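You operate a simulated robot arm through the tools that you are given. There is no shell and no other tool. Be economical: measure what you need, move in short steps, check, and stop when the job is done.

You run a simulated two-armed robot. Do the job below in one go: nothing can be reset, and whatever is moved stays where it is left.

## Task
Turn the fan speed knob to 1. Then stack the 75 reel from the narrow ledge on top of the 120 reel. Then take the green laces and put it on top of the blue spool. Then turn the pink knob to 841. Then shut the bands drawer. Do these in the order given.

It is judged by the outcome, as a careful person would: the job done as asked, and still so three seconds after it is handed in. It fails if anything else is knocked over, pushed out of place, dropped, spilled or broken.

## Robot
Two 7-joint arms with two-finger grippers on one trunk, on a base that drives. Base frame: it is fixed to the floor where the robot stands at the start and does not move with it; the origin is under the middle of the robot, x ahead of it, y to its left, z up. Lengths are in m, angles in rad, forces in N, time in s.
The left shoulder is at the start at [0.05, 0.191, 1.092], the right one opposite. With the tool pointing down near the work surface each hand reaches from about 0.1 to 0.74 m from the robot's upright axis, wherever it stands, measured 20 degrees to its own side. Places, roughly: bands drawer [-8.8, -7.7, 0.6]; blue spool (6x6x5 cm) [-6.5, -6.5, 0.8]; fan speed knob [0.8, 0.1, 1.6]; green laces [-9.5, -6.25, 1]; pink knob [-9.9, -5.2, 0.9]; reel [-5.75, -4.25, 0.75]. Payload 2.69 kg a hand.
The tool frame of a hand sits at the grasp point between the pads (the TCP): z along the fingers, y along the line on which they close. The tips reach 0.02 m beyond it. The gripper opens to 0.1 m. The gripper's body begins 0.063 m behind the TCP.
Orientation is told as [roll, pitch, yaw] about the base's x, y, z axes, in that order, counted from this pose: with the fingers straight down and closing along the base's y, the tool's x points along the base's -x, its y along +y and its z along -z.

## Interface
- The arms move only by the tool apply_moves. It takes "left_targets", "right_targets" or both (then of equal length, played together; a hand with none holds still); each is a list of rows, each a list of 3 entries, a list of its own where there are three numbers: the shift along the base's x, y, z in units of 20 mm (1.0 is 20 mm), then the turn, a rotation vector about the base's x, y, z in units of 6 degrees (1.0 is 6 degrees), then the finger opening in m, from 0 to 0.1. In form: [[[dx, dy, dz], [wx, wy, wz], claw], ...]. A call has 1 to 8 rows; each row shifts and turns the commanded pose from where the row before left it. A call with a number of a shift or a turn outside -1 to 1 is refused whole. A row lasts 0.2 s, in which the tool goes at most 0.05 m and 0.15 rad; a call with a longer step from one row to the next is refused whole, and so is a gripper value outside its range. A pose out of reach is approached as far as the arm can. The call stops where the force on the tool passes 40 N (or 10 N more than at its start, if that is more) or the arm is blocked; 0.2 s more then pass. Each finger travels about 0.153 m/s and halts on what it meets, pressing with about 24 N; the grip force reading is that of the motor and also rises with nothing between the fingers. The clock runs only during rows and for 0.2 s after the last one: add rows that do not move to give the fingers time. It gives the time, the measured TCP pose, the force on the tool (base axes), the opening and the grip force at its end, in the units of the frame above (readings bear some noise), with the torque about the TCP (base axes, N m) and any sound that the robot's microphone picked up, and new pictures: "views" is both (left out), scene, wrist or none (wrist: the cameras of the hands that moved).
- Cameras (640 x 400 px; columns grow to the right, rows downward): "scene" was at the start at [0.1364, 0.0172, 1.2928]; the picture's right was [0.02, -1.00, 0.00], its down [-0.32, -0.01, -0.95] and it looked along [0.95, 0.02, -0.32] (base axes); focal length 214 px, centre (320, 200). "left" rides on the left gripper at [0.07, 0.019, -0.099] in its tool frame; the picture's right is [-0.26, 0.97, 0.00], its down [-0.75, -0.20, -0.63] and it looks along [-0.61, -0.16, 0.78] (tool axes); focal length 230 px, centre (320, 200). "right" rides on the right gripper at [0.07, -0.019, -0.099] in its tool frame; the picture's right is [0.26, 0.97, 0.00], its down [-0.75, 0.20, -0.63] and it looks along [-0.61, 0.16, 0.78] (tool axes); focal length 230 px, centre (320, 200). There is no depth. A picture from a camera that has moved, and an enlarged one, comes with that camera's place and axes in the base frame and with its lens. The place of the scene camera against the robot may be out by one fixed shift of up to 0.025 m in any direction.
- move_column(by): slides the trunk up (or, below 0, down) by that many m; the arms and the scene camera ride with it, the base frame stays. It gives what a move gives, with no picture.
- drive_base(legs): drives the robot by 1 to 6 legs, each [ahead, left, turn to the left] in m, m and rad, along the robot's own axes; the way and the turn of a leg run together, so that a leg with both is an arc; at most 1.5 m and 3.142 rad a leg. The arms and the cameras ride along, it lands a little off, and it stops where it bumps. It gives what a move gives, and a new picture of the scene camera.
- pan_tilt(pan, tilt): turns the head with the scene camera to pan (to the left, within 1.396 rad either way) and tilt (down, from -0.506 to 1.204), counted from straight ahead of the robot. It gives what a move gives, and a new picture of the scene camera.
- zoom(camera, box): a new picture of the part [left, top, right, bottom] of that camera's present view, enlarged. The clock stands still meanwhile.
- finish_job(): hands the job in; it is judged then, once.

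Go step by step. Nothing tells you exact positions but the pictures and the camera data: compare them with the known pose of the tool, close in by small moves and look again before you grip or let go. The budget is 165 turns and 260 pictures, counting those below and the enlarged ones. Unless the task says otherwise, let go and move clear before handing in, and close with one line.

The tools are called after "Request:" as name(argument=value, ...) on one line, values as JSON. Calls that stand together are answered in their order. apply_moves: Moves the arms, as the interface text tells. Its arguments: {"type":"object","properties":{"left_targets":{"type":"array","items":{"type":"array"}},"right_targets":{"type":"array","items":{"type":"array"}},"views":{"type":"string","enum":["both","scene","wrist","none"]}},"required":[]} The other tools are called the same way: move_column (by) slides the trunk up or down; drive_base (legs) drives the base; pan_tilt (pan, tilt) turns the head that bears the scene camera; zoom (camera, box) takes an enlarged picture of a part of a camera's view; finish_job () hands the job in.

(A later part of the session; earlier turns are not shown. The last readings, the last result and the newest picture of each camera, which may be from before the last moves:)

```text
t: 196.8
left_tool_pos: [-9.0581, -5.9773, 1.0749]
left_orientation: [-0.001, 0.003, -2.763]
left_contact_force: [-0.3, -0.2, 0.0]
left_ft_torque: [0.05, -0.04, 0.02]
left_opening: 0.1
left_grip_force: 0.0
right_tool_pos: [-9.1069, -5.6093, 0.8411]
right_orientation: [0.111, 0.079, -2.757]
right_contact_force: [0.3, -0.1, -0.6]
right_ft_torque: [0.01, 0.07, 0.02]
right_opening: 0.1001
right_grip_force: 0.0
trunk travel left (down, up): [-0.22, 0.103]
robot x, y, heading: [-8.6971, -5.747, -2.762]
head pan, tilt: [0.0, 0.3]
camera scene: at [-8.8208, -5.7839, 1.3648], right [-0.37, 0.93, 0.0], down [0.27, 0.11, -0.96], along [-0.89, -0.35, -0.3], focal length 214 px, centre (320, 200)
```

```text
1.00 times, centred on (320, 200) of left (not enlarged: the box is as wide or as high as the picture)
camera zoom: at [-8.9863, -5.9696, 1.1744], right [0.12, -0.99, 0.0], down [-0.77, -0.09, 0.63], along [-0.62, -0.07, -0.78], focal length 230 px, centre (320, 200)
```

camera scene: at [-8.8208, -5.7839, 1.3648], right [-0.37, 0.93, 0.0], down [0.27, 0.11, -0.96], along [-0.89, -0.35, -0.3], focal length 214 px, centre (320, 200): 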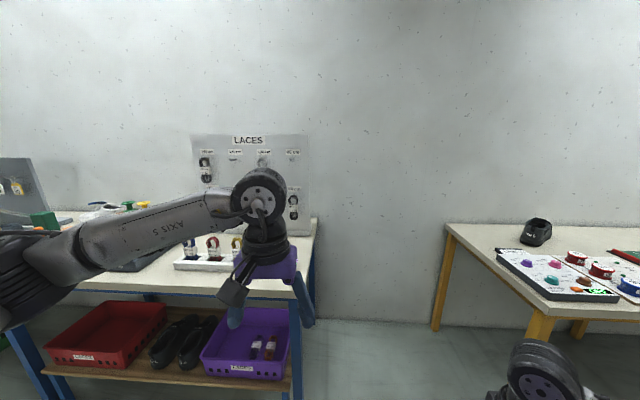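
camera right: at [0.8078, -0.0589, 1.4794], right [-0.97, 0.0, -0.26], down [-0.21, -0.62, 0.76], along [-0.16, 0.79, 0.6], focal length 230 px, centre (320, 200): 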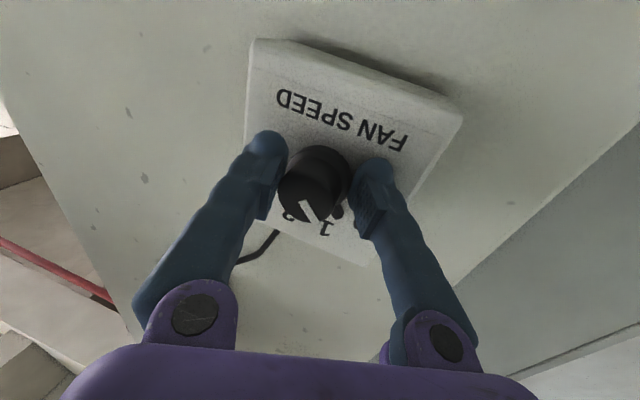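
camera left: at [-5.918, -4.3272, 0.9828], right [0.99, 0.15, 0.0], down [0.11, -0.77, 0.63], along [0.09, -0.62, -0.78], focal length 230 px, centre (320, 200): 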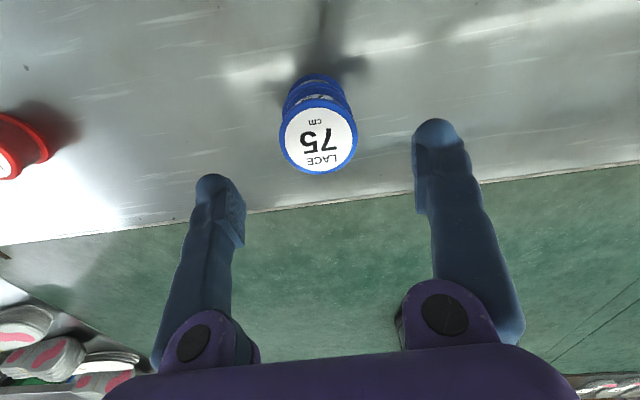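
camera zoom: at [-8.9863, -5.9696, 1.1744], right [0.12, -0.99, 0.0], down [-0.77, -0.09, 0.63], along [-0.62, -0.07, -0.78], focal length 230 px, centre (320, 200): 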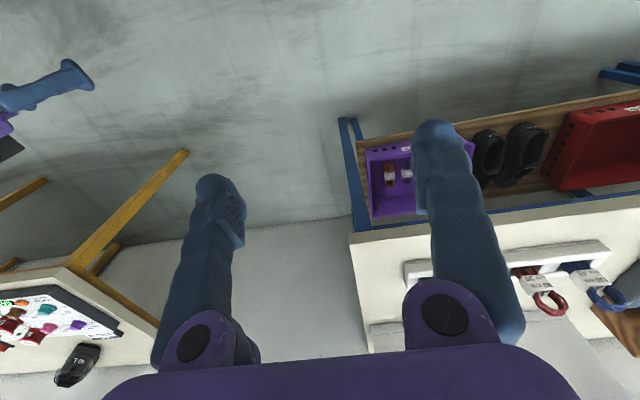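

Laces stand in a white rack on the bench, and the green one is hidden behind my finger. I'll shift the left hand left about 12 cm so the wrist camera sees the rack.

Request:
apply_moves(left_targets=[[[0.37, -0.93, 0.2], [0, 0, 0], 0.1], [[0.37, -0.93, 0.2], [0, 0, 0], 0.1], [[0.37, -0.93, 0.2], [0, 0, 0], 0.1], [[0.37, -0.93, 0.2], [0, 0, 0], 0.1], [[0.37, -0.93, 0.2], [0, 0, 0], 0.1], [[0.37, -0.93, 0], [0, 0, 0], 0.1], [[0, 0, 0], [0, 0, 0], 0.1]], views="both")

```text
t: 198.4
left_tool_pos: [-9.0097, -6.0868, 1.0934]
left_orientation: [0.0, 0.002, -2.764]
left_contact_force: [-0.1, -0.5, -0.1]
left_ft_torque: [0.02, -0.03, 0.02]
left_opening: 0.0999
left_grip_force: 0.0
right_tool_pos: [-9.1079, -5.6086, 0.8408]
right_orientation: [0.111, 0.078, -2.76]
right_contact_force: [0.0, -0.1, -0.4]
right_ft_torque: [0.0, 0.01, -0.01]
right_opening: 0.0997
right_grip_force: 0.0
trunk travel left (down, up): [-0.22, 0.103]
robot x, y, heading: [-8.7005, -5.7518, -2.768]
head pan, tilt: [0.0, 0.3]
camera scene: at [-8.821, -5.7836, 1.3648], right [-0.37, 0.93, 0.0], down [0.28, 0.11, -0.96], along [-0.89, -0.35, -0.3], focal length 214 px, centre (320, 200)
camera left: at [-8.939, -6.079, 1.1934], right [0.12, -0.99, 0.0], down [-0.77, -0.09, 0.63], along [-0.62, -0.07, -0.78], focal length 230 px, centre (320, 200)
```

scene: 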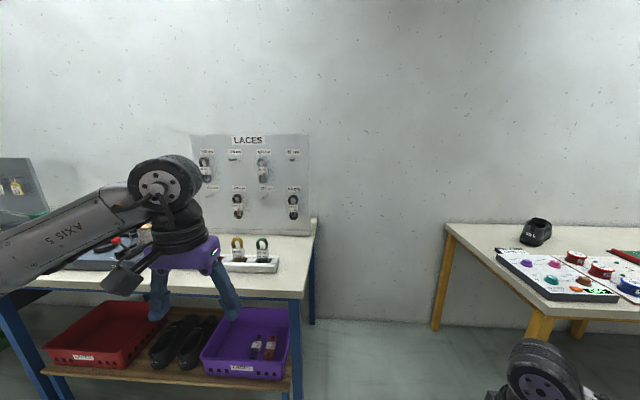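
left: 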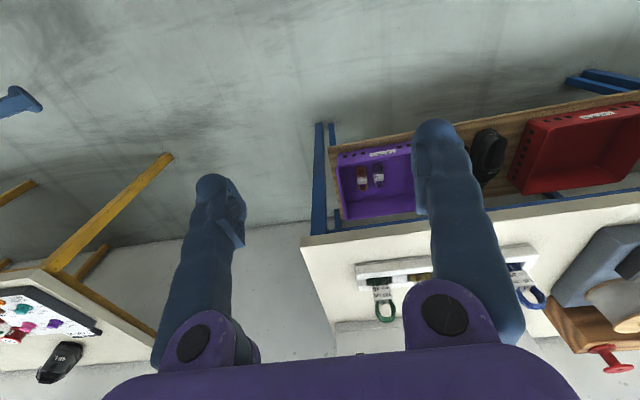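

Request:
zoom(camera="scene", box=[210, 215, 306, 275])

Request:
zoom(camera="left", box=[320, 220, 480, 330])

```text
6.67 times, centred on (258, 245) of scene
camera zoom: at [-8.821, -5.7836, 1.3648], right [-0.37, 0.93, 0.0], down [0.28, 0.11, -0.96], along [-0.89, -0.35, -0.3], focal length 1430 px, centre (733, -100)
```

zoom: 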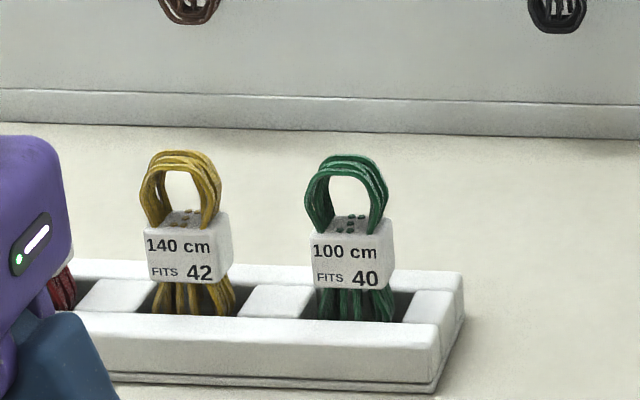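

```text
3.64 times, centred on (400, 275) of left
camera zoom: at [-8.939, -6.079, 1.1934], right [0.12, -0.99, 0.0], down [-0.77, -0.09, 0.63], along [-0.62, -0.07, -0.78], focal length 837 px, centre (29, -73)
```

zoom: 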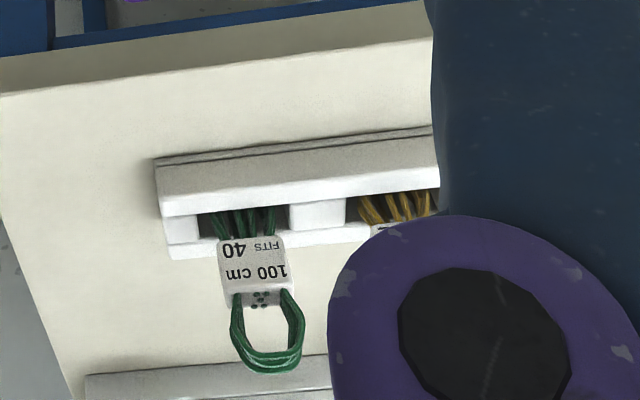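

The green bundle ("100 cm") has a white sleeve centred at about (-9.50, -6.305, 0.872), lined up with the bench. I'll move the base 0.28 m closer.

Request:
drive_base(legs=[[0.28, 0, 0]])

Request:
zoom(camera="left", box=[0, 0, 640, 400])

```text
t: 200.3
left_tool_pos: [-9.2654, -6.186, 1.0954]
left_orientation: [0.0, 0.003, -2.766]
left_contact_force: [-1.1, 0.5, -0.4]
left_ft_torque: [0.01, -0.02, 0.0]
left_opening: 0.0997
left_grip_force: 0.0
right_tool_pos: [-9.3602, -5.7093, 0.8416]
right_orientation: [0.113, 0.079, -2.76]
right_contact_force: [0.7, 0.0, -0.6]
right_ft_torque: [0.0, -0.01, 0.01]
right_opening: 0.0999
right_grip_force: 0.0
trunk travel left (down, up): [-0.22, 0.103]
robot x, y, heading: [-8.9533, -5.8522, -2.765]
head pan, tilt: [0.0, 0.3]
camera scene: at [-9.0752, -5.884, 1.3647], right [-0.37, 0.93, 0.0], down [0.28, 0.11, -0.96], along [-0.89, -0.35, -0.3], focal length 214 px, centre (320, 200)
```

scene: 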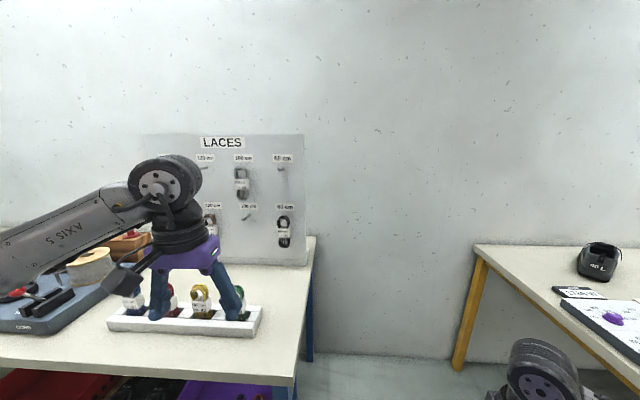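

```text
1.00 times, centred on (320, 200) of left (not enlarged: the box is as wide or as high as the picture)
camera zoom: at [-9.194, -6.1787, 1.1932], right [0.11, -0.99, 0.0], down [-0.77, -0.09, 0.63], along [-0.62, -0.07, -0.78], focal length 230 px, centre (320, 200)
```

zoom: 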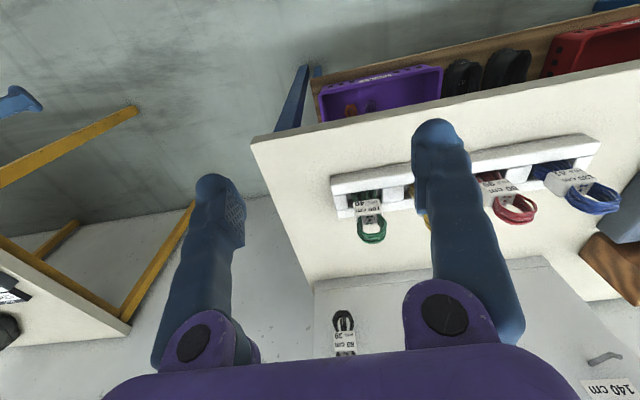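

Request:
zoom(camera="left", box=[300, 140, 460, 260])

```text
3.33 times, centred on (380, 200) of left
camera zoom: at [-9.194, -6.1787, 1.1932], right [0.11, -0.99, 0.0], down [-0.77, -0.09, 0.63], along [-0.62, -0.07, -0.78], focal length 767 px, centre (120, 200)
```

zoom: 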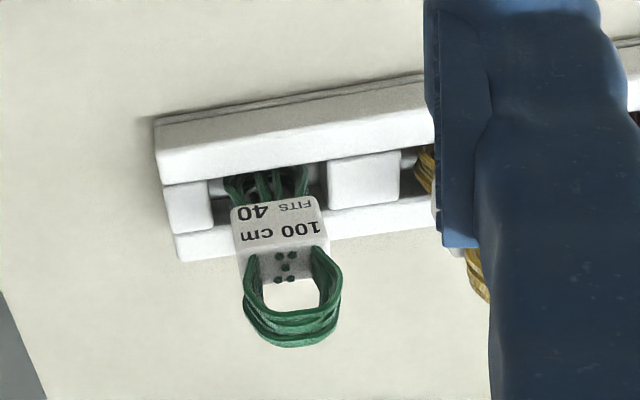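

I'll move the left hand to about 5 cm above the bundle and check the alignment.

Request:
apply_moves(left_targets=[[[-0.95, -0.57, -0.2], [0, 0, 0], 0.09], [[-0.95, -0.57, -0.2], [0, 0, 0], 0.09], [[-0.95, -0.57, -0.3], [0, 0, 0], 0.09], [[-0.95, -0.57, -0.3], [0, 0, 0], 0.09], [[-0.95, -0.57, -0.3], [0, 0, 0], 0.09], [[-0.95, -0.57, -0.3], [0, 0, 0], 0.09], [[-0.95, -0.57, -0.3], [0, 0, 0], 0.09], [[-0.95, -0.57, -0.3], [0, 0, 0], 0.09]], views="none")

Request:
apply_moves(left_targets=[[[-0.9, -0.57, -0.3], [0, 0, 0], 0.09], [[-0.9, -0.57, -0.3], [0, 0, 0], 0.09], [[0, 0, 0], [0, 0, 0], 0.09]], views="both")

```text
t: 202.1
left_tool_pos: [-9.4142, -6.2778, 1.0478]
left_orientation: [0.001, 0.001, -2.767]
left_contact_force: [-0.4, -0.2, 0.1]
left_ft_torque: [0.0, 0.0, -0.03]
left_opening: 0.0899
left_grip_force: 0.0
right_tool_pos: [-9.3602, -5.7078, 0.8408]
right_orientation: [0.111, 0.079, -2.76]
right_contact_force: [0.4, -0.1, -0.7]
right_ft_torque: [0.03, -0.01, -0.03]
right_opening: 0.1001
right_grip_force: 0.0
trunk travel left (down, up): [-0.22, 0.103]
robot x, y, heading: [-8.9545, -5.8484, -2.768]
head pan, tilt: [0.0, 0.3]
```

```text
t: 202.9
left_tool_pos: [-9.4529, -6.2973, 1.0383]
left_orientation: [0.001, -0.001, -2.767]
left_contact_force: [0.0, 0.0, 0.7]
left_ft_torque: [-0.01, -0.01, 0.0]
left_opening: 0.0902
left_grip_force: 0.0
right_tool_pos: [-9.3599, -5.7093, 0.8408]
right_orientation: [0.112, 0.079, -2.758]
right_contact_force: [-0.3, 0.4, -0.3]
right_ft_torque: [-0.02, 0.01, -0.01]
right_opening: 0.1
right_grip_force: 0.0
trunk travel left (down, up): [-0.22, 0.103]
robot x, y, heading: [-8.9534, -5.8486, -2.76]
head pan, tilt: [0.0, 0.3]
camera scene: at [-9.0744, -5.8838, 1.3648], right [-0.37, 0.93, 0.0], down [0.28, 0.11, -0.96], along [-0.89, -0.35, -0.3], focal length 214 px, centre (320, 200)
camera left: at [-9.3815, -6.29, 1.1383], right [0.11, -0.99, 0.0], down [-0.77, -0.09, 0.63], along [-0.63, -0.07, -0.78], focal length 230 px, centre (320, 200)
```

scene: 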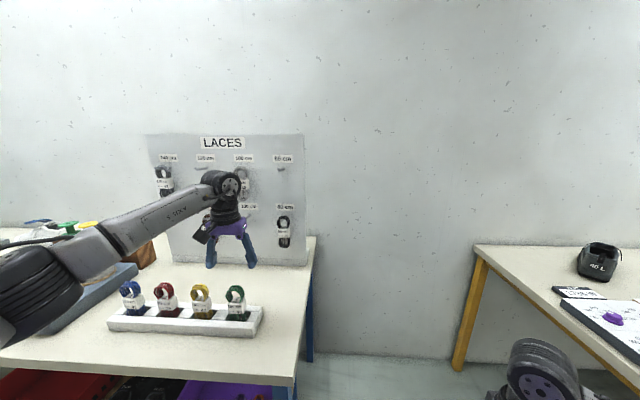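
left: 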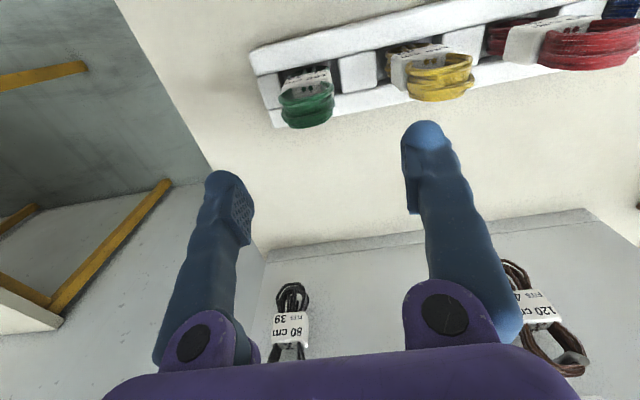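

Request:
zoom(camera="left", box=[240, 40, 400, 160])

Request:
zoom(camera="scene", box=[180, 240, 276, 340])

```text
3.33 times, centred on (320, 100) of left
camera zoom: at [-9.3815, -6.29, 1.1383], right [0.11, -0.99, 0.0], down [-0.77, -0.09, 0.63], along [-0.63, -0.07, -0.78], focal length 767 px, centre (320, 533)
```

zoom: 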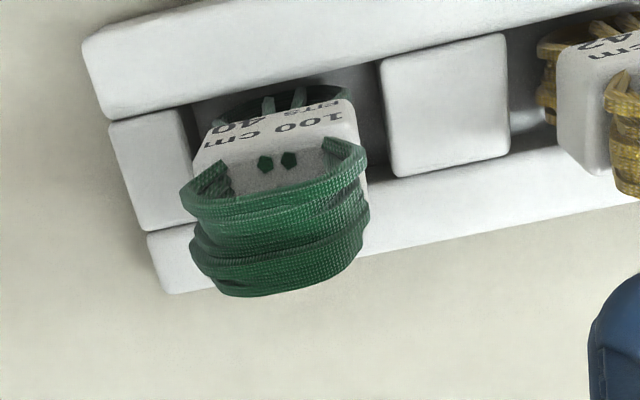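

```text
4.00 times, centred on (228, 290) of scene
camera zoom: at [-9.0744, -5.8838, 1.3648], right [-0.37, 0.93, 0.0], down [0.28, 0.11, -0.96], along [-0.89, -0.35, -0.3], focal length 858 px, centre (688, -160)
```

zoom: 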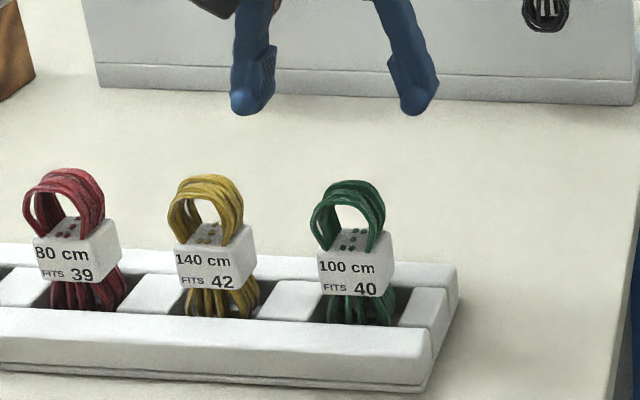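

The sleeve centre is at about (-9.445, -6.287, 0.887) and parallel to my fingers. I'll correct by 1 cm and descend partway.

Request:
apply_moves(left_targets=[[[0.4, 0.5, -0.5], [0, 0, 0], 0.08], [[0, 0, -1], [0, 0, 0], 0.08], [[0, 0, -1], [0, 0, 0], 0.08], [[0, 0, -1], [0, 0, 0], 0.08], [[0, 0, -0.5], [0, 0, 0], 0.08], [[0, 0, 0], [0, 0, 0], 0.08]], views="wrist")

Request:
zoom(camera="scene", box=[180, 230, 276, 330])

```text
t: 204.3
left_tool_pos: [-9.4439, -6.2884, 0.9596]
left_orientation: [0.0, 0.001, -2.768]
left_contact_force: [0.5, 0.9, -0.2]
left_ft_torque: [-0.03, 0.03, -0.04]
left_opening: 0.08
left_grip_force: 0.0
right_tool_pos: [-9.3605, -5.7082, 0.8416]
right_orientation: [0.112, 0.078, -2.758]
right_contact_force: [-0.3, -0.6, 0.2]
right_ft_torque: [-0.01, -0.02, 0.01]
right_opening: 0.1001
right_grip_force: 0.0
trunk travel left (down, up): [-0.22, 0.103]
robot x, y, heading: [-8.9542, -5.8525, -2.768]
head pan, tilt: [0.0, 0.3]
camera left: at [-9.3732, -6.2814, 1.0584], right [0.11, -0.99, 0.0], down [-0.77, -0.09, 0.63], along [-0.62, -0.07, -0.78], focal length 230 px, centre (320, 200)
```

left: 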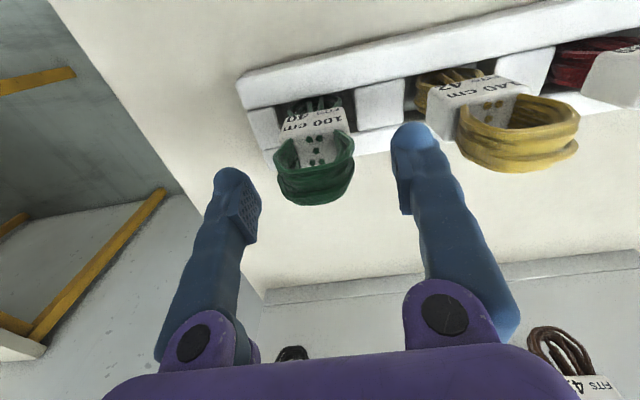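

```text
4.00 times, centred on (228, 280) of scene
camera zoom: at [-9.0745, -5.8837, 1.3648], right [-0.37, 0.93, 0.0], down [0.28, 0.11, -0.96], along [-0.89, -0.35, -0.3], focal length 858 px, centre (688, -120)
```

zoom: 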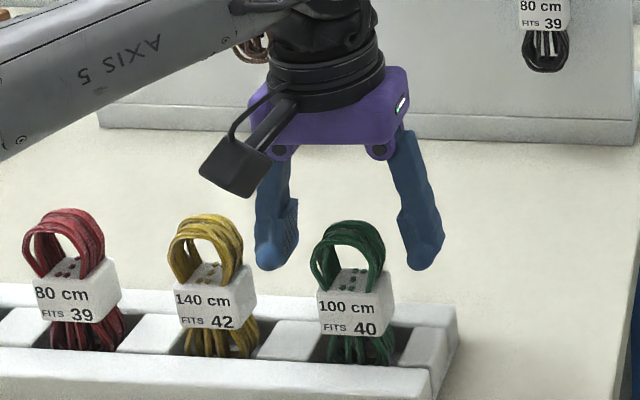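

The top face of the sleeve is at (-9.449, -6.286, 0.907). I'll make a small correction and descend to z≈0.898, then check.

Request:
apply_moves(left_targets=[[[-0.25, 0.1, -0.6], [0, 0, 0], 0.08], [[0, 0, -1], [0, 0, 0], 0.08], [[0, 0, -1], [0, 0, 0], 0.08], [[0, 0, -0.5], [0, 0, 0], 0.08], [[0, 0, 0], [0, 0, 0], 0.08]], views="wrist")

Request:
zoom(camera="scene", box=[180, 230, 276, 330])

```text
t: 205.5
left_tool_pos: [-9.4495, -6.2891, 0.8959]
left_orientation: [-0.001, 0.002, -2.767]
left_contact_force: [1.0, -0.5, 0.1]
left_ft_torque: [0.01, 0.0, 0.03]
left_opening: 0.0798
left_grip_force: 0.1
right_tool_pos: [-9.3595, -5.7085, 0.8416]
right_orientation: [0.111, 0.078, -2.757]
right_contact_force: [-0.4, -0.5, 0.2]
right_ft_torque: [0.02, 0.04, 0.02]
right_opening: 0.0999
right_grip_force: 0.0
trunk travel left (down, up): [-0.22, 0.103]
robot x, y, heading: [-8.9553, -5.85, -2.766]
head pan, tilt: [0.0, 0.3]
camera left: at [-9.3791, -6.2812, 0.9953], right [0.11, -0.99, 0.0], down [-0.77, -0.09, 0.63], along [-0.62, -0.07, -0.78], focal length 230 px, centre (320, 200)
```

left: 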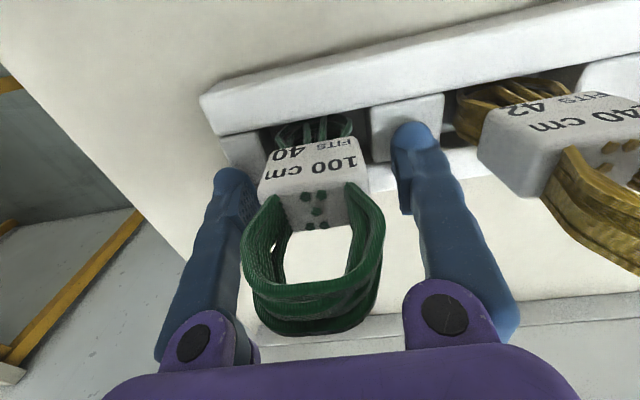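

```text
4.00 times, centred on (228, 280) of scene
camera zoom: at [-9.0745, -5.8837, 1.3648], right [-0.37, 0.93, 0.0], down [0.28, 0.11, -0.96], along [-0.89, -0.35, -0.3], focal length 858 px, centre (688, -120)
```

zoom: 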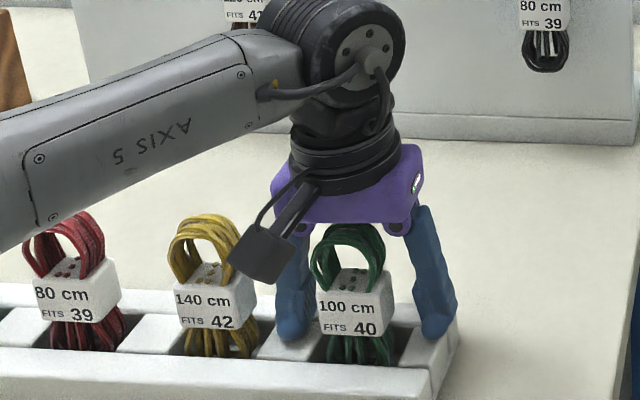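

The fingers straddle the sleeve well. Closing now.

Request:
apply_moves(left_targets=[[[0, 0, 0], [0, 0, 0], 0.06], [[0, 0, 0], [0, 0, 0], 0.045], [[0, 0, 0], [0, 0, 0], 0.035], [[0, 0, 0], [0, 0, 0], 0.035]], views="wrist")

```text
t: 206.5
left_tool_pos: [-9.4515, -6.2893, 0.8964]
left_orientation: [0.001, 0.001, -2.766]
left_contact_force: [0.2, -1.3, 0.9]
left_ft_torque: [-0.01, 0.0, -0.01]
left_opening: 0.0457
left_grip_force: 23.8
right_tool_pos: [-9.3594, -5.7082, 0.8416]
right_orientation: [0.112, 0.079, -2.76]
right_contact_force: [0.0, 0.7, -0.4]
right_ft_torque: [-0.02, 0.06, -0.01]
right_opening: 0.1003
right_grip_force: 0.0
trunk travel left (down, up): [-0.22, 0.103]
robot x, y, heading: [-8.9551, -5.8524, -2.766]
head pan, tilt: [0.0, 0.3]
camera left: at [-9.3791, -6.2811, 0.9954], right [0.11, -0.99, 0.0], down [-0.77, -0.09, 0.63], along [-0.62, -0.07, -0.78], focal length 230 px, centre (320, 200)
```

left: 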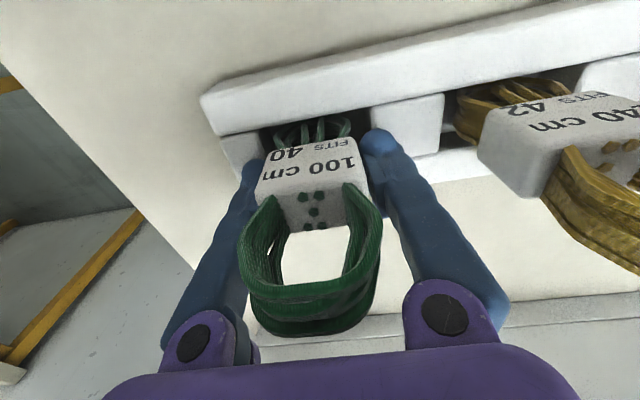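

I've got a grip on the sleeve at 46 mm. I'll lift straight up.

Request:
apply_moves(left_targets=[[[0, 0, 0.5], [0, 0, 0], 0.035], [[0, 0, 1], [0, 0, 0], 0.035], [[0, 0, 1], [0, 0, 0], 0.035], [[0, 0, 1], [0, 0, 0], 0.035], [[0, 0, 1], [0, 0, 0], 0.035], [[0, 0, 1], [0, 0, 0], 0.035], [[0, 0, 1], [0, 0, 0], 0.035], [[0, 0, 1], [0, 0, 0], 0.035]], views="both")

Request:
zoom(camera="scene", box=[160, 180, 320, 320])

```text
t: 208.3
left_tool_pos: [-9.4495, -6.2875, 1.0456]
left_orientation: [0.0, 0.002, -2.767]
left_contact_force: [-0.3, -0.4, 0.2]
left_ft_torque: [0.02, 0.03, -0.04]
left_opening: 0.0456
left_grip_force: 23.9
right_tool_pos: [-9.3607, -5.7086, 0.8423]
right_orientation: [0.113, 0.078, -2.76]
right_contact_force: [0.0, -0.7, 0.2]
right_ft_torque: [0.01, 0.0, -0.02]
right_opening: 0.1001
right_grip_force: 0.0
trunk travel left (down, up): [-0.22, 0.103]
robot x, y, heading: [-8.9505, -5.8461, -2.764]
head pan, tilt: [0.0, 0.3]
camera scene: at [-9.0744, -5.8836, 1.3648], right [-0.37, 0.93, 0.0], down [0.28, 0.11, -0.96], along [-0.89, -0.35, -0.3], focal length 214 px, centre (320, 200)
camera left: at [-9.3781, -6.2795, 1.1451], right [0.11, -0.99, 0.0], down [-0.77, -0.09, 0.63], along [-0.63, -0.07, -0.78], focal length 230 px, centre (320, 200)
```

scene: 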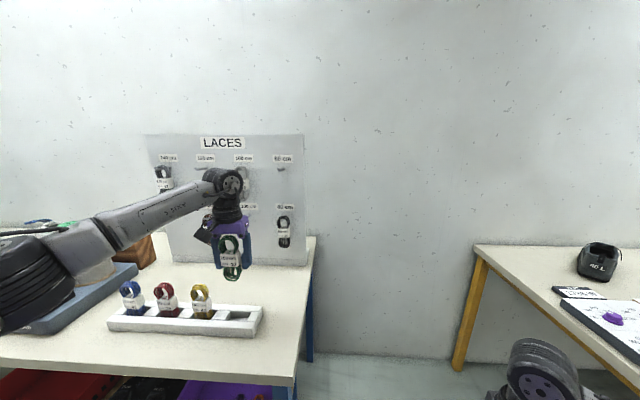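
left: 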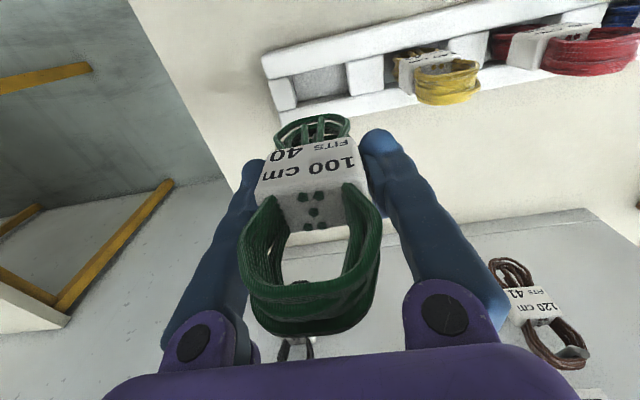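

```text
2.86 times, centred on (240, 250) of scene
camera zoom: at [-9.0744, -5.8836, 1.3648], right [-0.37, 0.93, 0.0], down [0.28, 0.11, -0.96], along [-0.89, -0.35, -0.3], focal length 613 px, centre (549, 57)
```

zoom: 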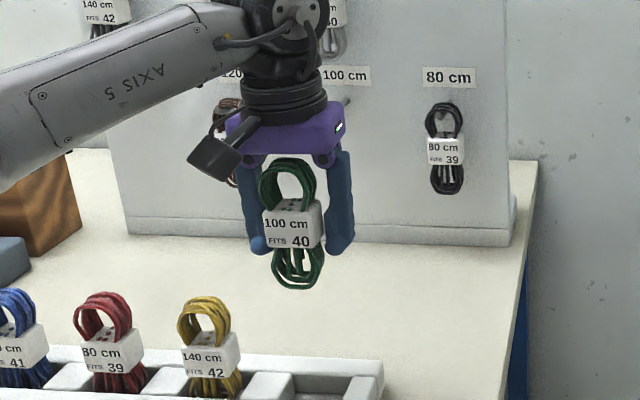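

The bundle has loops at both ends, so it should lie flat on the spool. I'll retract, back off and look at the blue spool's table to plan the placement.

Request:
apply_moves(left_targets=[[[0.93, 0.37, 0], [0, 0, 0], 0.035], [[0.93, 0.37, 0], [0, 0, 0], 0.035], [[0.93, 0.37, 0], [0, 0, 0], 0.035], [[0.93, 0.37, 0], [0, 0, 0], 0.035], [[0.93, 0.37, 0], [0, 0, 0], 0.035], [[0.93, 0.37, 0], [0, 0, 0], 0.035], [[0.93, 0.37, 0], [0, 0, 0], 0.035], [[0.93, 0.37, 0], [0, 0, 0], 0.035]], views="none")

Request:
drive_base(legs=[[-0.8, 0, 0], [0, 0, 2.2]])

Request:
pan_tilt(pan=0.3, tilt=0.4)

```text
t: 210.1
left_tool_pos: [-9.3011, -6.2285, 1.0449]
left_orientation: [0.0, 0.003, -2.767]
left_contact_force: [0.1, -0.1, -0.6]
left_ft_torque: [0.01, 0.0, 0.0]
left_opening: 0.0454
left_grip_force: 24.5
right_tool_pos: [-9.3599, -5.7092, 0.8419]
right_orientation: [0.112, 0.079, -2.759]
right_contact_force: [-0.5, 0.7, -0.2]
right_ft_torque: [0.0, 0.03, 0.01]
right_opening: 0.1
right_grip_force: 0.0
trunk travel left (down, up): [-0.22, 0.103]
robot x, y, heading: [-8.9525, -5.8513, -2.765]
head pan, tilt: [0.0, 0.3]
```

```text
t: 219.8
left_tool_pos: [-7.685, -5.598, 1.0444]
left_orientation: [0.001, 0.002, -0.548]
left_contact_force: [0.6, 0.2, -0.2]
left_ft_torque: [-0.04, -0.01, 0.0]
left_opening: 0.0455
left_grip_force: 23.7
right_tool_pos: [-8.0645, -5.9592, 0.842]
right_orientation: [0.111, 0.078, -0.543]
right_contact_force: [-0.5, 0.0, 0.0]
right_ft_torque: [0.02, -0.04, 0.03]
right_opening: 0.1001
right_grip_force: 0.0
trunk travel left (down, up): [-0.22, 0.103]
robot x, y, heading: [-8.196, -5.5496, -0.551]
head pan, tilt: [0.0, 0.3]
camera scene: at [-8.08, -5.6031, 1.3648], right [-0.52, -0.85, 0.0], down [-0.25, 0.15, -0.96], along [0.81, -0.5, -0.3], focal length 214 px, centre (320, 200)
```

scene: 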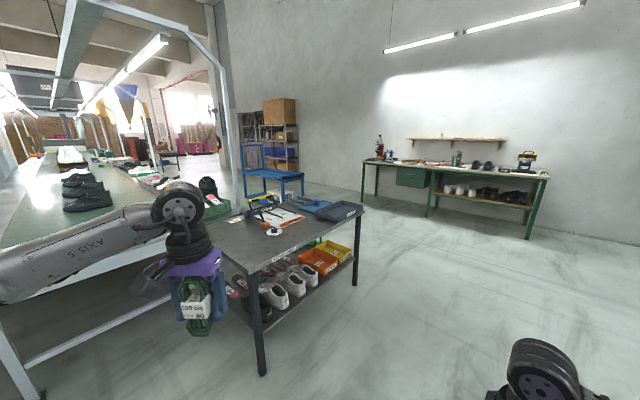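

```text
t: 220.6
left_tool_pos: [-7.6849, -5.5981, 1.0453]
left_orientation: [0.0, 0.001, -0.548]
left_contact_force: [-0.1, -0.4, -0.2]
left_ft_torque: [0.0, -0.03, 0.0]
left_opening: 0.0455
left_grip_force: 23.8
right_tool_pos: [-8.0644, -5.9575, 0.8415]
right_orientation: [0.112, 0.079, -0.543]
right_contact_force: [0.2, -0.5, -0.4]
right_ft_torque: [-0.01, 0.01, 0.01]
right_opening: 0.1001
right_grip_force: 0.1
trunk travel left (down, up): [-0.22, 0.103]
robot x, y, heading: [-8.1947, -5.5485, -0.549]
head pan, tilt: [0.3, 0.4]
camera scene: at [-8.0699, -5.5773, 1.3556], right [-0.25, -0.97, 0.0], down [-0.38, 0.1, -0.92], along [0.89, -0.23, -0.39], focal length 214 px, centre (320, 200)
```

scene: 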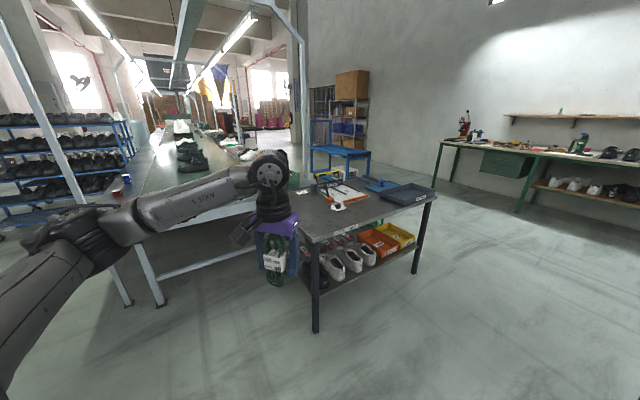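

Request:
zoom(camera="scene", box=[290, 140, 450, 240])

```text
4.00 times, centred on (370, 190) of scene
camera zoom: at [-8.0699, -5.5773, 1.3556], right [-0.25, -0.97, 0.0], down [-0.38, 0.1, -0.92], along [0.89, -0.23, -0.39], focal length 858 px, centre (120, 240)
```

zoom: 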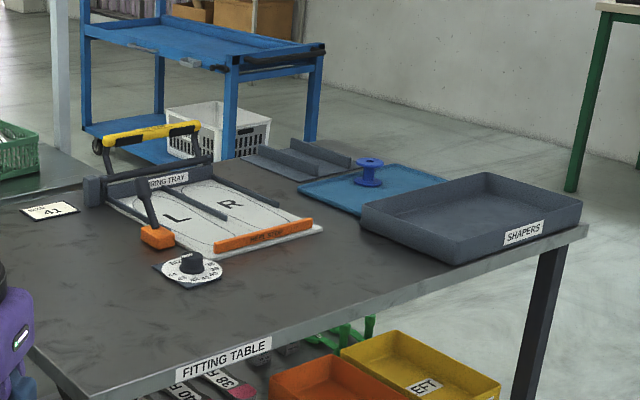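

The blue spool stands on a mat about 14 cm in from the south edge of the fitting table. I'll drive around to the south side and face it.

Request:
drive_base(legs=[[0, 0, -0.65], [1.4, 0, 0], [0.45, 0, 0], [0, 0, 1.2], [1.2, 0, 0]])

Request:
drive_base(legs=[[0, 0, 1.84]])

Request:
pan_tilt(pan=0.0, tilt=0.6)

```text
t: 240.1
left_tool_pos: [-5.8721, -7.1584, 1.0448]
left_orientation: [-0.001, 0.001, -0.07]
left_contact_force: [-0.6, -0.4, -1.0]
left_ft_torque: [0.02, 0.01, -0.02]
left_opening: 0.0456
left_grip_force: 24.2
right_tool_pos: [-6.0415, -7.6551, 0.8417]
right_orientation: [0.11, 0.078, -0.063]
right_contact_force: [-0.2, -0.1, 0.3]
right_ft_torque: [-0.03, -0.01, 0.0]
right_opening: 0.0999
right_grip_force: 0.1
trunk travel left (down, up): [-0.22, 0.103]
robot x, y, heading: [-6.3484, -7.3518, -0.068]
head pan, tilt: [0.3, 0.4]
camera scene: at [-6.2153, -7.3175, 1.3555], right [0.23, -0.97, 0.0], down [-0.38, -0.09, -0.92], along [0.9, 0.21, -0.39], focal length 214 px, centre (320, 200)
```

scene: 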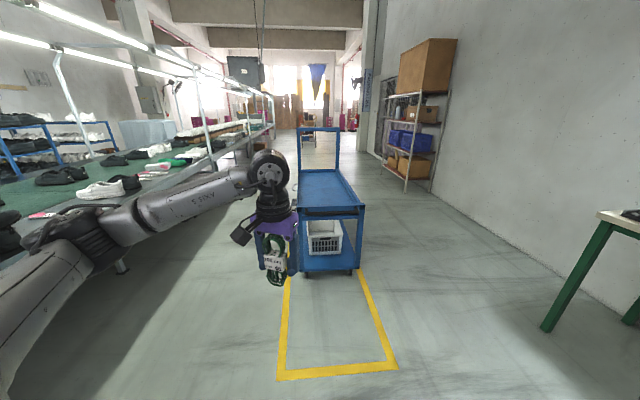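

```text
t: 244.9
left_tool_pos: [-6.6454, -6.9316, 1.0458]
left_orientation: [0.0, 0.002, 1.734]
left_contact_force: [0.6, -0.2, -0.9]
left_ft_torque: [-0.02, -0.01, 0.05]
left_opening: 0.0454
left_grip_force: 23.6
right_tool_pos: [-6.125, -6.9835, 0.8412]
right_orientation: [0.11, 0.08, 1.742]
right_contact_force: [-0.2, 0.0, 0.1]
right_ft_torque: [-0.02, 0.01, -0.01]
right_opening: 0.0999
right_grip_force: 0.1
trunk travel left (down, up): [-0.22, 0.103]
robot x, y, heading: [-6.3465, -7.3515, 1.733]
head pan, tilt: [0.3, 0.4]
camera scene: at [-6.3935, -7.2135, 1.3555], right [0.9, 0.45, 0.0], down [0.17, -0.35, -0.92], along [-0.41, 0.82, -0.39], focal length 214 px, centre (320, 200)
```

scene: 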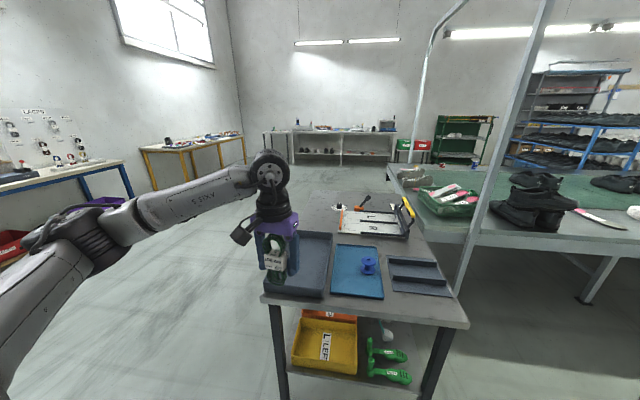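

```text
t: 245.7
left_tool_pos: [-6.6452, -6.9304, 1.0455]
left_orientation: [-0.001, 0.001, 1.733]
left_contact_force: [-0.3, -0.2, -0.2]
left_ft_torque: [-0.02, -0.02, 0.0]
left_opening: 0.0455
left_grip_force: 24.3
right_tool_pos: [-6.1242, -6.9848, 0.8418]
right_orientation: [0.113, 0.078, 1.741]
right_contact_force: [-0.2, -0.4, 0.3]
right_ft_torque: [0.01, -0.01, 0.02]
right_opening: 0.1002
right_grip_force: 0.1
trunk travel left (down, up): [-0.22, 0.103]
robot x, y, heading: [-6.352, -7.3505, 1.734]
head pan, tilt: [0.0, 0.6]
camera scene: at [-6.3665, -7.2092, 1.3374], right [0.99, 0.16, 0.0], down [0.09, -0.56, -0.83], along [-0.13, 0.81, -0.56], focal length 214 px, centre (320, 200)
```

scene: 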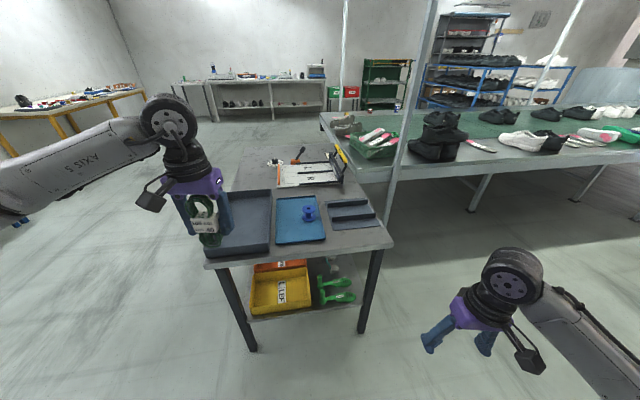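

Request:
zoom(camera="scene", box=[240, 180, 400, 280])

```text
4.00 times, centred on (320, 230) of scene
camera zoom: at [-6.3665, -7.2092, 1.3374], right [0.99, 0.16, 0.0], down [0.09, -0.56, -0.83], along [-0.13, 0.81, -0.56], focal length 858 px, centre (320, 80)
```

zoom: 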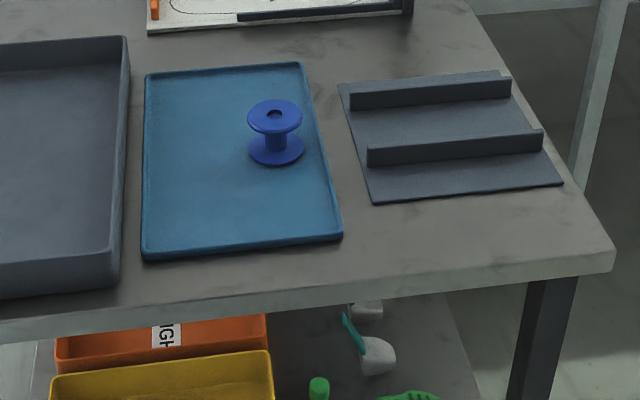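

The spool is in a blue tray at about (-6.515, -6.56). I'll square up and come closer with the left arm on it.

Request:
drive_base(legs=[[0, -0.16, 0.1], [0.17, 0, 0]])

Request:
zoom(camera="scene", box=[200, 180, 360, 280])

Request:
zoom(camera="left", box=[0, 0, 640, 400])

```text
t: 248.8
left_tool_pos: [-6.5713, -6.7664, 1.0463]
left_orientation: [0.0, 0.001, 1.834]
left_contact_force: [0.1, 0.0, -1.0]
left_ft_torque: [-0.03, -0.04, 0.03]
left_opening: 0.0457
left_grip_force: 24.0
right_tool_pos: [-6.0477, -6.7655, 0.8406]
right_orientation: [0.111, 0.078, 1.841]
right_contact_force: [0.4, 0.9, -0.6]
right_ft_torque: [-0.03, 0.02, 0.01]
right_opening: 0.1002
right_grip_force: 0.0
trunk travel left (down, up): [-0.22, 0.103]
robot x, y, heading: [-6.2342, -7.151, 1.837]
head pan, tilt: [0.0, 0.6]
camera scene: at [-6.2645, -7.0145, 1.3372], right [0.97, 0.26, 0.0], down [0.15, -0.55, -0.82], along [-0.21, 0.8, -0.57], focal length 214 px, centre (320, 200)
```

scene: 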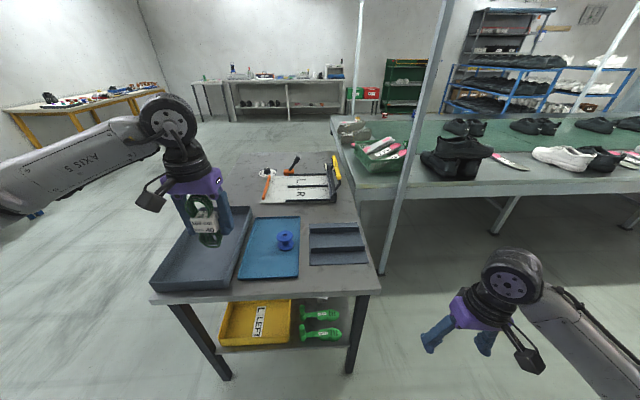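

```text
4.00 times, centred on (280, 230) of scene
camera zoom: at [-6.2645, -7.0145, 1.3372], right [0.97, 0.26, 0.0], down [0.15, -0.55, -0.82], along [-0.21, 0.8, -0.57], focal length 858 px, centre (480, 80)
```

zoom: 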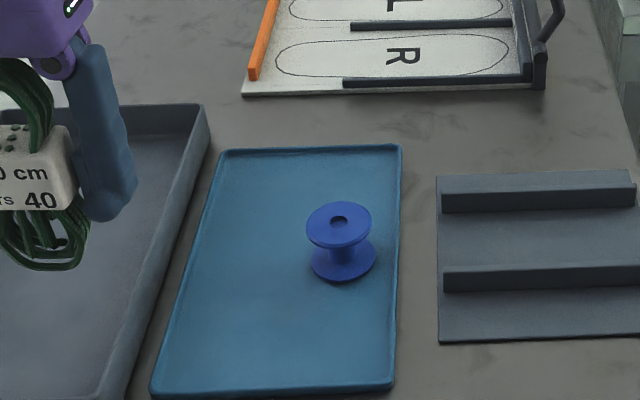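

```text
1.00 times, centred on (320, 200) of left (not enlarged: the box is as wide or as high as the picture)
camera zoom: at [-6.5719, -6.8381, 1.1443], right [-1.0, 0.0, 0.0], down [0.0, 0.78, 0.63], along [0.0, 0.63, -0.78], focal length 230 px, centre (320, 200)
```

zoom: 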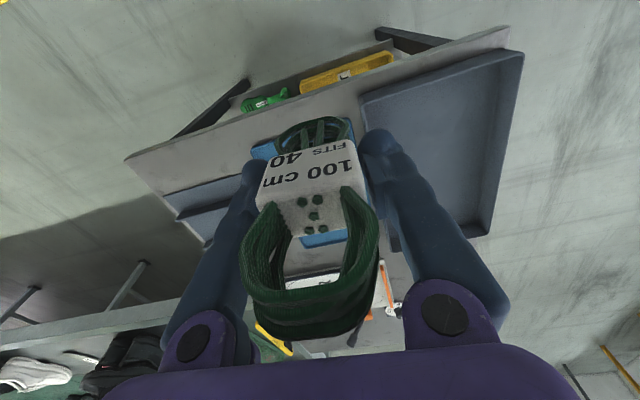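

The spool top is at about (-6.522, -6.52, 0.81). I'll pitch the left hand forward about 66° so the bundle lies nearly flat while I approach above the spool.

Request:
apply_moves(left_targets=[[[0.2, 0.6, 0], [0.965, 0.263, 0], 0.035], [[0.2, 0.6, 0], [0.965, 0.263, 0], 0.035], [[0.2, 0.6, 0], [0.965, 0.263, 0], 0.035], [[0.2, 0.6, 0], [0.965, 0.263, 0], 0.035], [[0.2, 0.6, 0], [0.965, 0.263, 0], 0.035], [[0.2, 0.6, 0], [0.965, 0.263, 0], 0.035], [[0.2, 0.6, 0], [0.965, 0.263, 0], 0.035], [[0.2, 0.6, 0], [0.965, 0.263, 0], 0.035]], views="none")

Request:
apply_moves(left_targets=[[[0.2, 0.8, -0.5], [0.965, 0.263, 0], 0.035], [[0.2, 0.8, -0.5], [0.965, 0.263, 0], 0.035], [[0.2, 0.8, -0.5], [0.965, 0.263, 0], 0.035], [[0.1, 0.8, -0.5], [0, 0, 0], 0.035], [[0, 0.8, -0.5], [0, 0, 0], 0.035], [[0, 0.8, -0.5], [0, 0, 0], 0.035], [[0, 0, 0], [0, 0, 0], 0.035]], views="both")

```text
t: 250.6
left_tool_pos: [-6.5398, -6.6713, 1.0469]
left_orientation: [0.002, -0.839, 1.832]
left_contact_force: [-0.1, 0.1, -0.5]
left_ft_torque: [-0.01, 0.01, 0.01]
left_opening: 0.0454
left_grip_force: 24.3
right_tool_pos: [-6.0472, -6.7669, 0.8416]
right_orientation: [0.11, 0.079, 1.841]
right_contact_force: [0.2, -1.7, 0.4]
right_ft_torque: [-0.03, 0.01, -0.01]
right_opening: 0.1
right_grip_force: 0.0
trunk travel left (down, up): [-0.22, 0.103]
robot x, y, heading: [-6.235, -7.1567, 1.831]
head pan, tilt: [0.0, 0.6]
```

```text
t: 252.2
left_tool_pos: [-6.5277, -6.5729, 0.986]
left_orientation: [0.006, -1.152, 1.829]
left_contact_force: [-0.3, 0.3, 0.2]
left_ft_torque: [0.0, -0.01, 0.0]
left_opening: 0.0454
left_grip_force: 24.3
right_tool_pos: [-6.0483, -6.7659, 0.8418]
right_orientation: [0.111, 0.079, 1.84]
right_contact_force: [-0.7, 0.0, -0.3]
right_ft_torque: [-0.02, 0.0, 0.01]
right_opening: 0.1001
right_grip_force: 0.2
trunk travel left (down, up): [-0.22, 0.103]
robot x, y, heading: [-6.2319, -7.1554, 1.836]
head pan, tilt: [0.0, 0.6]
camera scene: at [-6.2643, -7.0155, 1.3373], right [0.97, 0.26, 0.0], down [0.15, -0.55, -0.83], along [-0.21, 0.8, -0.56], focal length 214 px, centre (320, 200)
camera left: at [-6.5153, -6.6936, 0.9632], right [-0.96, -0.15, 0.24], down [0.27, -0.21, 0.94], along [-0.09, 0.97, 0.24], focal length 230 px, centre (320, 200)
```

scene: 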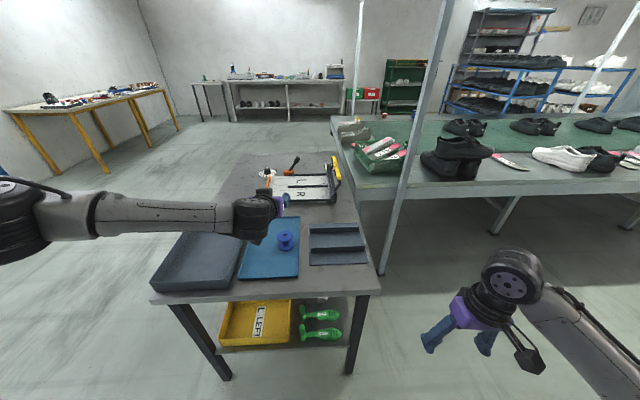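
left: 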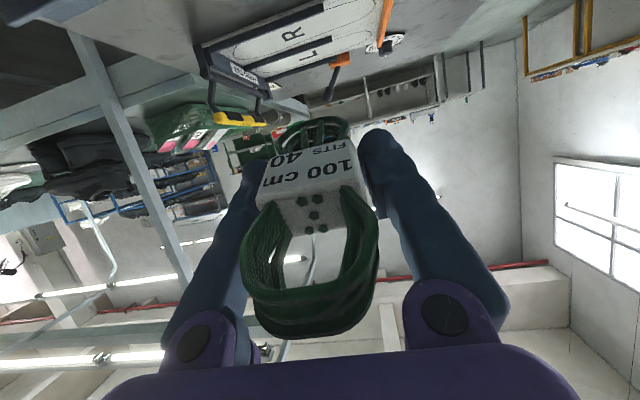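

Request:
zoom(camera="scene", box=[210, 170, 338, 250])

```text
5.00 times, centred on (274, 210) of scene
camera zoom: at [-6.2643, -7.0155, 1.3373], right [0.97, 0.26, 0.0], down [0.15, -0.55, -0.83], along [-0.21, 0.8, -0.56], focal length 1072 px, centre (550, 150)
```

zoom: 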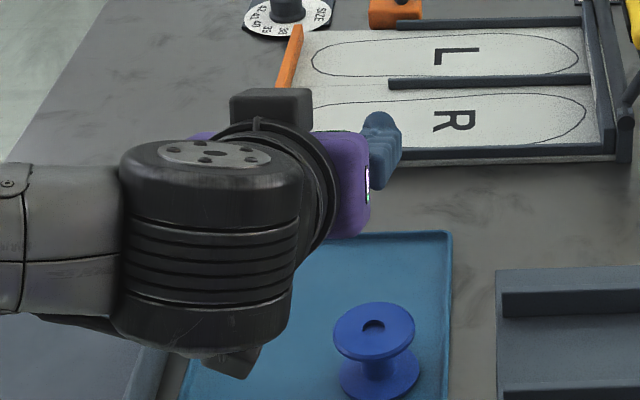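

The scene camera may be off by a couple of cm, so I'll check whether the right wrist camera sees the spool for a better fix.

Request:
zoom(camera="right", box=[0, 0, 640, 400])

```text
1.00 times, centred on (320, 200) of right (not enlarged: the box is as wide or as high as the picture)
camera zoom: at [-6.0028, -6.8183, 0.9429], right [-0.86, -0.5, 0.13], down [-0.34, 0.74, 0.59], along [-0.38, 0.46, -0.8], focal length 230 px, centre (320, 200)
```

zoom: 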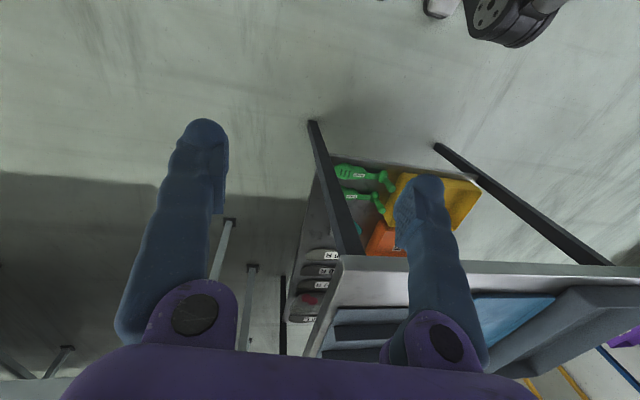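

Request:
apply_moves(right_targets=[[[-0.9, 0, 0.8], [0, 0, 0], 0.1], [[-0.9, 0, 0.8], [0, 0, 0], 0.1], [[-0.9, 0, 0.8], [0, 0, 0], 0.1], [[-0.9, 0, 0.8], [0, 0, 0], 0.1], [[-0.9, 0, 0.8], [0, 0, 0], 0.1], [[-0.9, 0, 0.8], [0, 0, 0], 0.1], [[-0.9, 0, 0.8], [0, 0, 0], 0.1], [[-0.9, 0, 0.8], [0, 0, 0], 0.1]], views="wrist")

```text
t: 254.0
left_tool_pos: [-6.5279, -6.5742, 0.9865]
left_orientation: [0.006, -1.153, 1.829]
left_contact_force: [0.8, -0.2, -1.0]
left_ft_torque: [-0.04, 0.0, -0.01]
left_opening: 0.0456
left_grip_force: 24.2
right_tool_pos: [-6.1942, -6.7689, 0.971]
right_orientation: [0.113, 0.078, 1.841]
right_contact_force: [0.2, 0.3, -0.3]
right_ft_torque: [-0.01, 0.03, 0.01]
right_opening: 0.1001
right_grip_force: 0.1
trunk travel left (down, up): [-0.22, 0.103]
robot x, y, heading: [-6.2349, -7.1533, 1.827]
head pan, tilt: [0.0, 0.6]
camera right: at [-6.1481, -6.821, 1.073], right [-0.86, -0.5, 0.13], down [-0.34, 0.74, 0.59], along [-0.38, 0.46, -0.8], focal length 230 px, centre (320, 200)
```

right: 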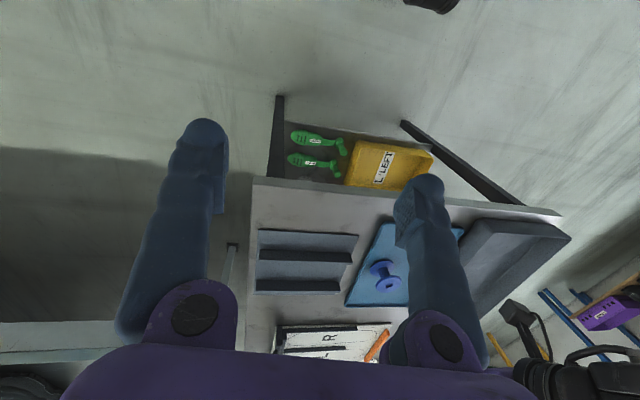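

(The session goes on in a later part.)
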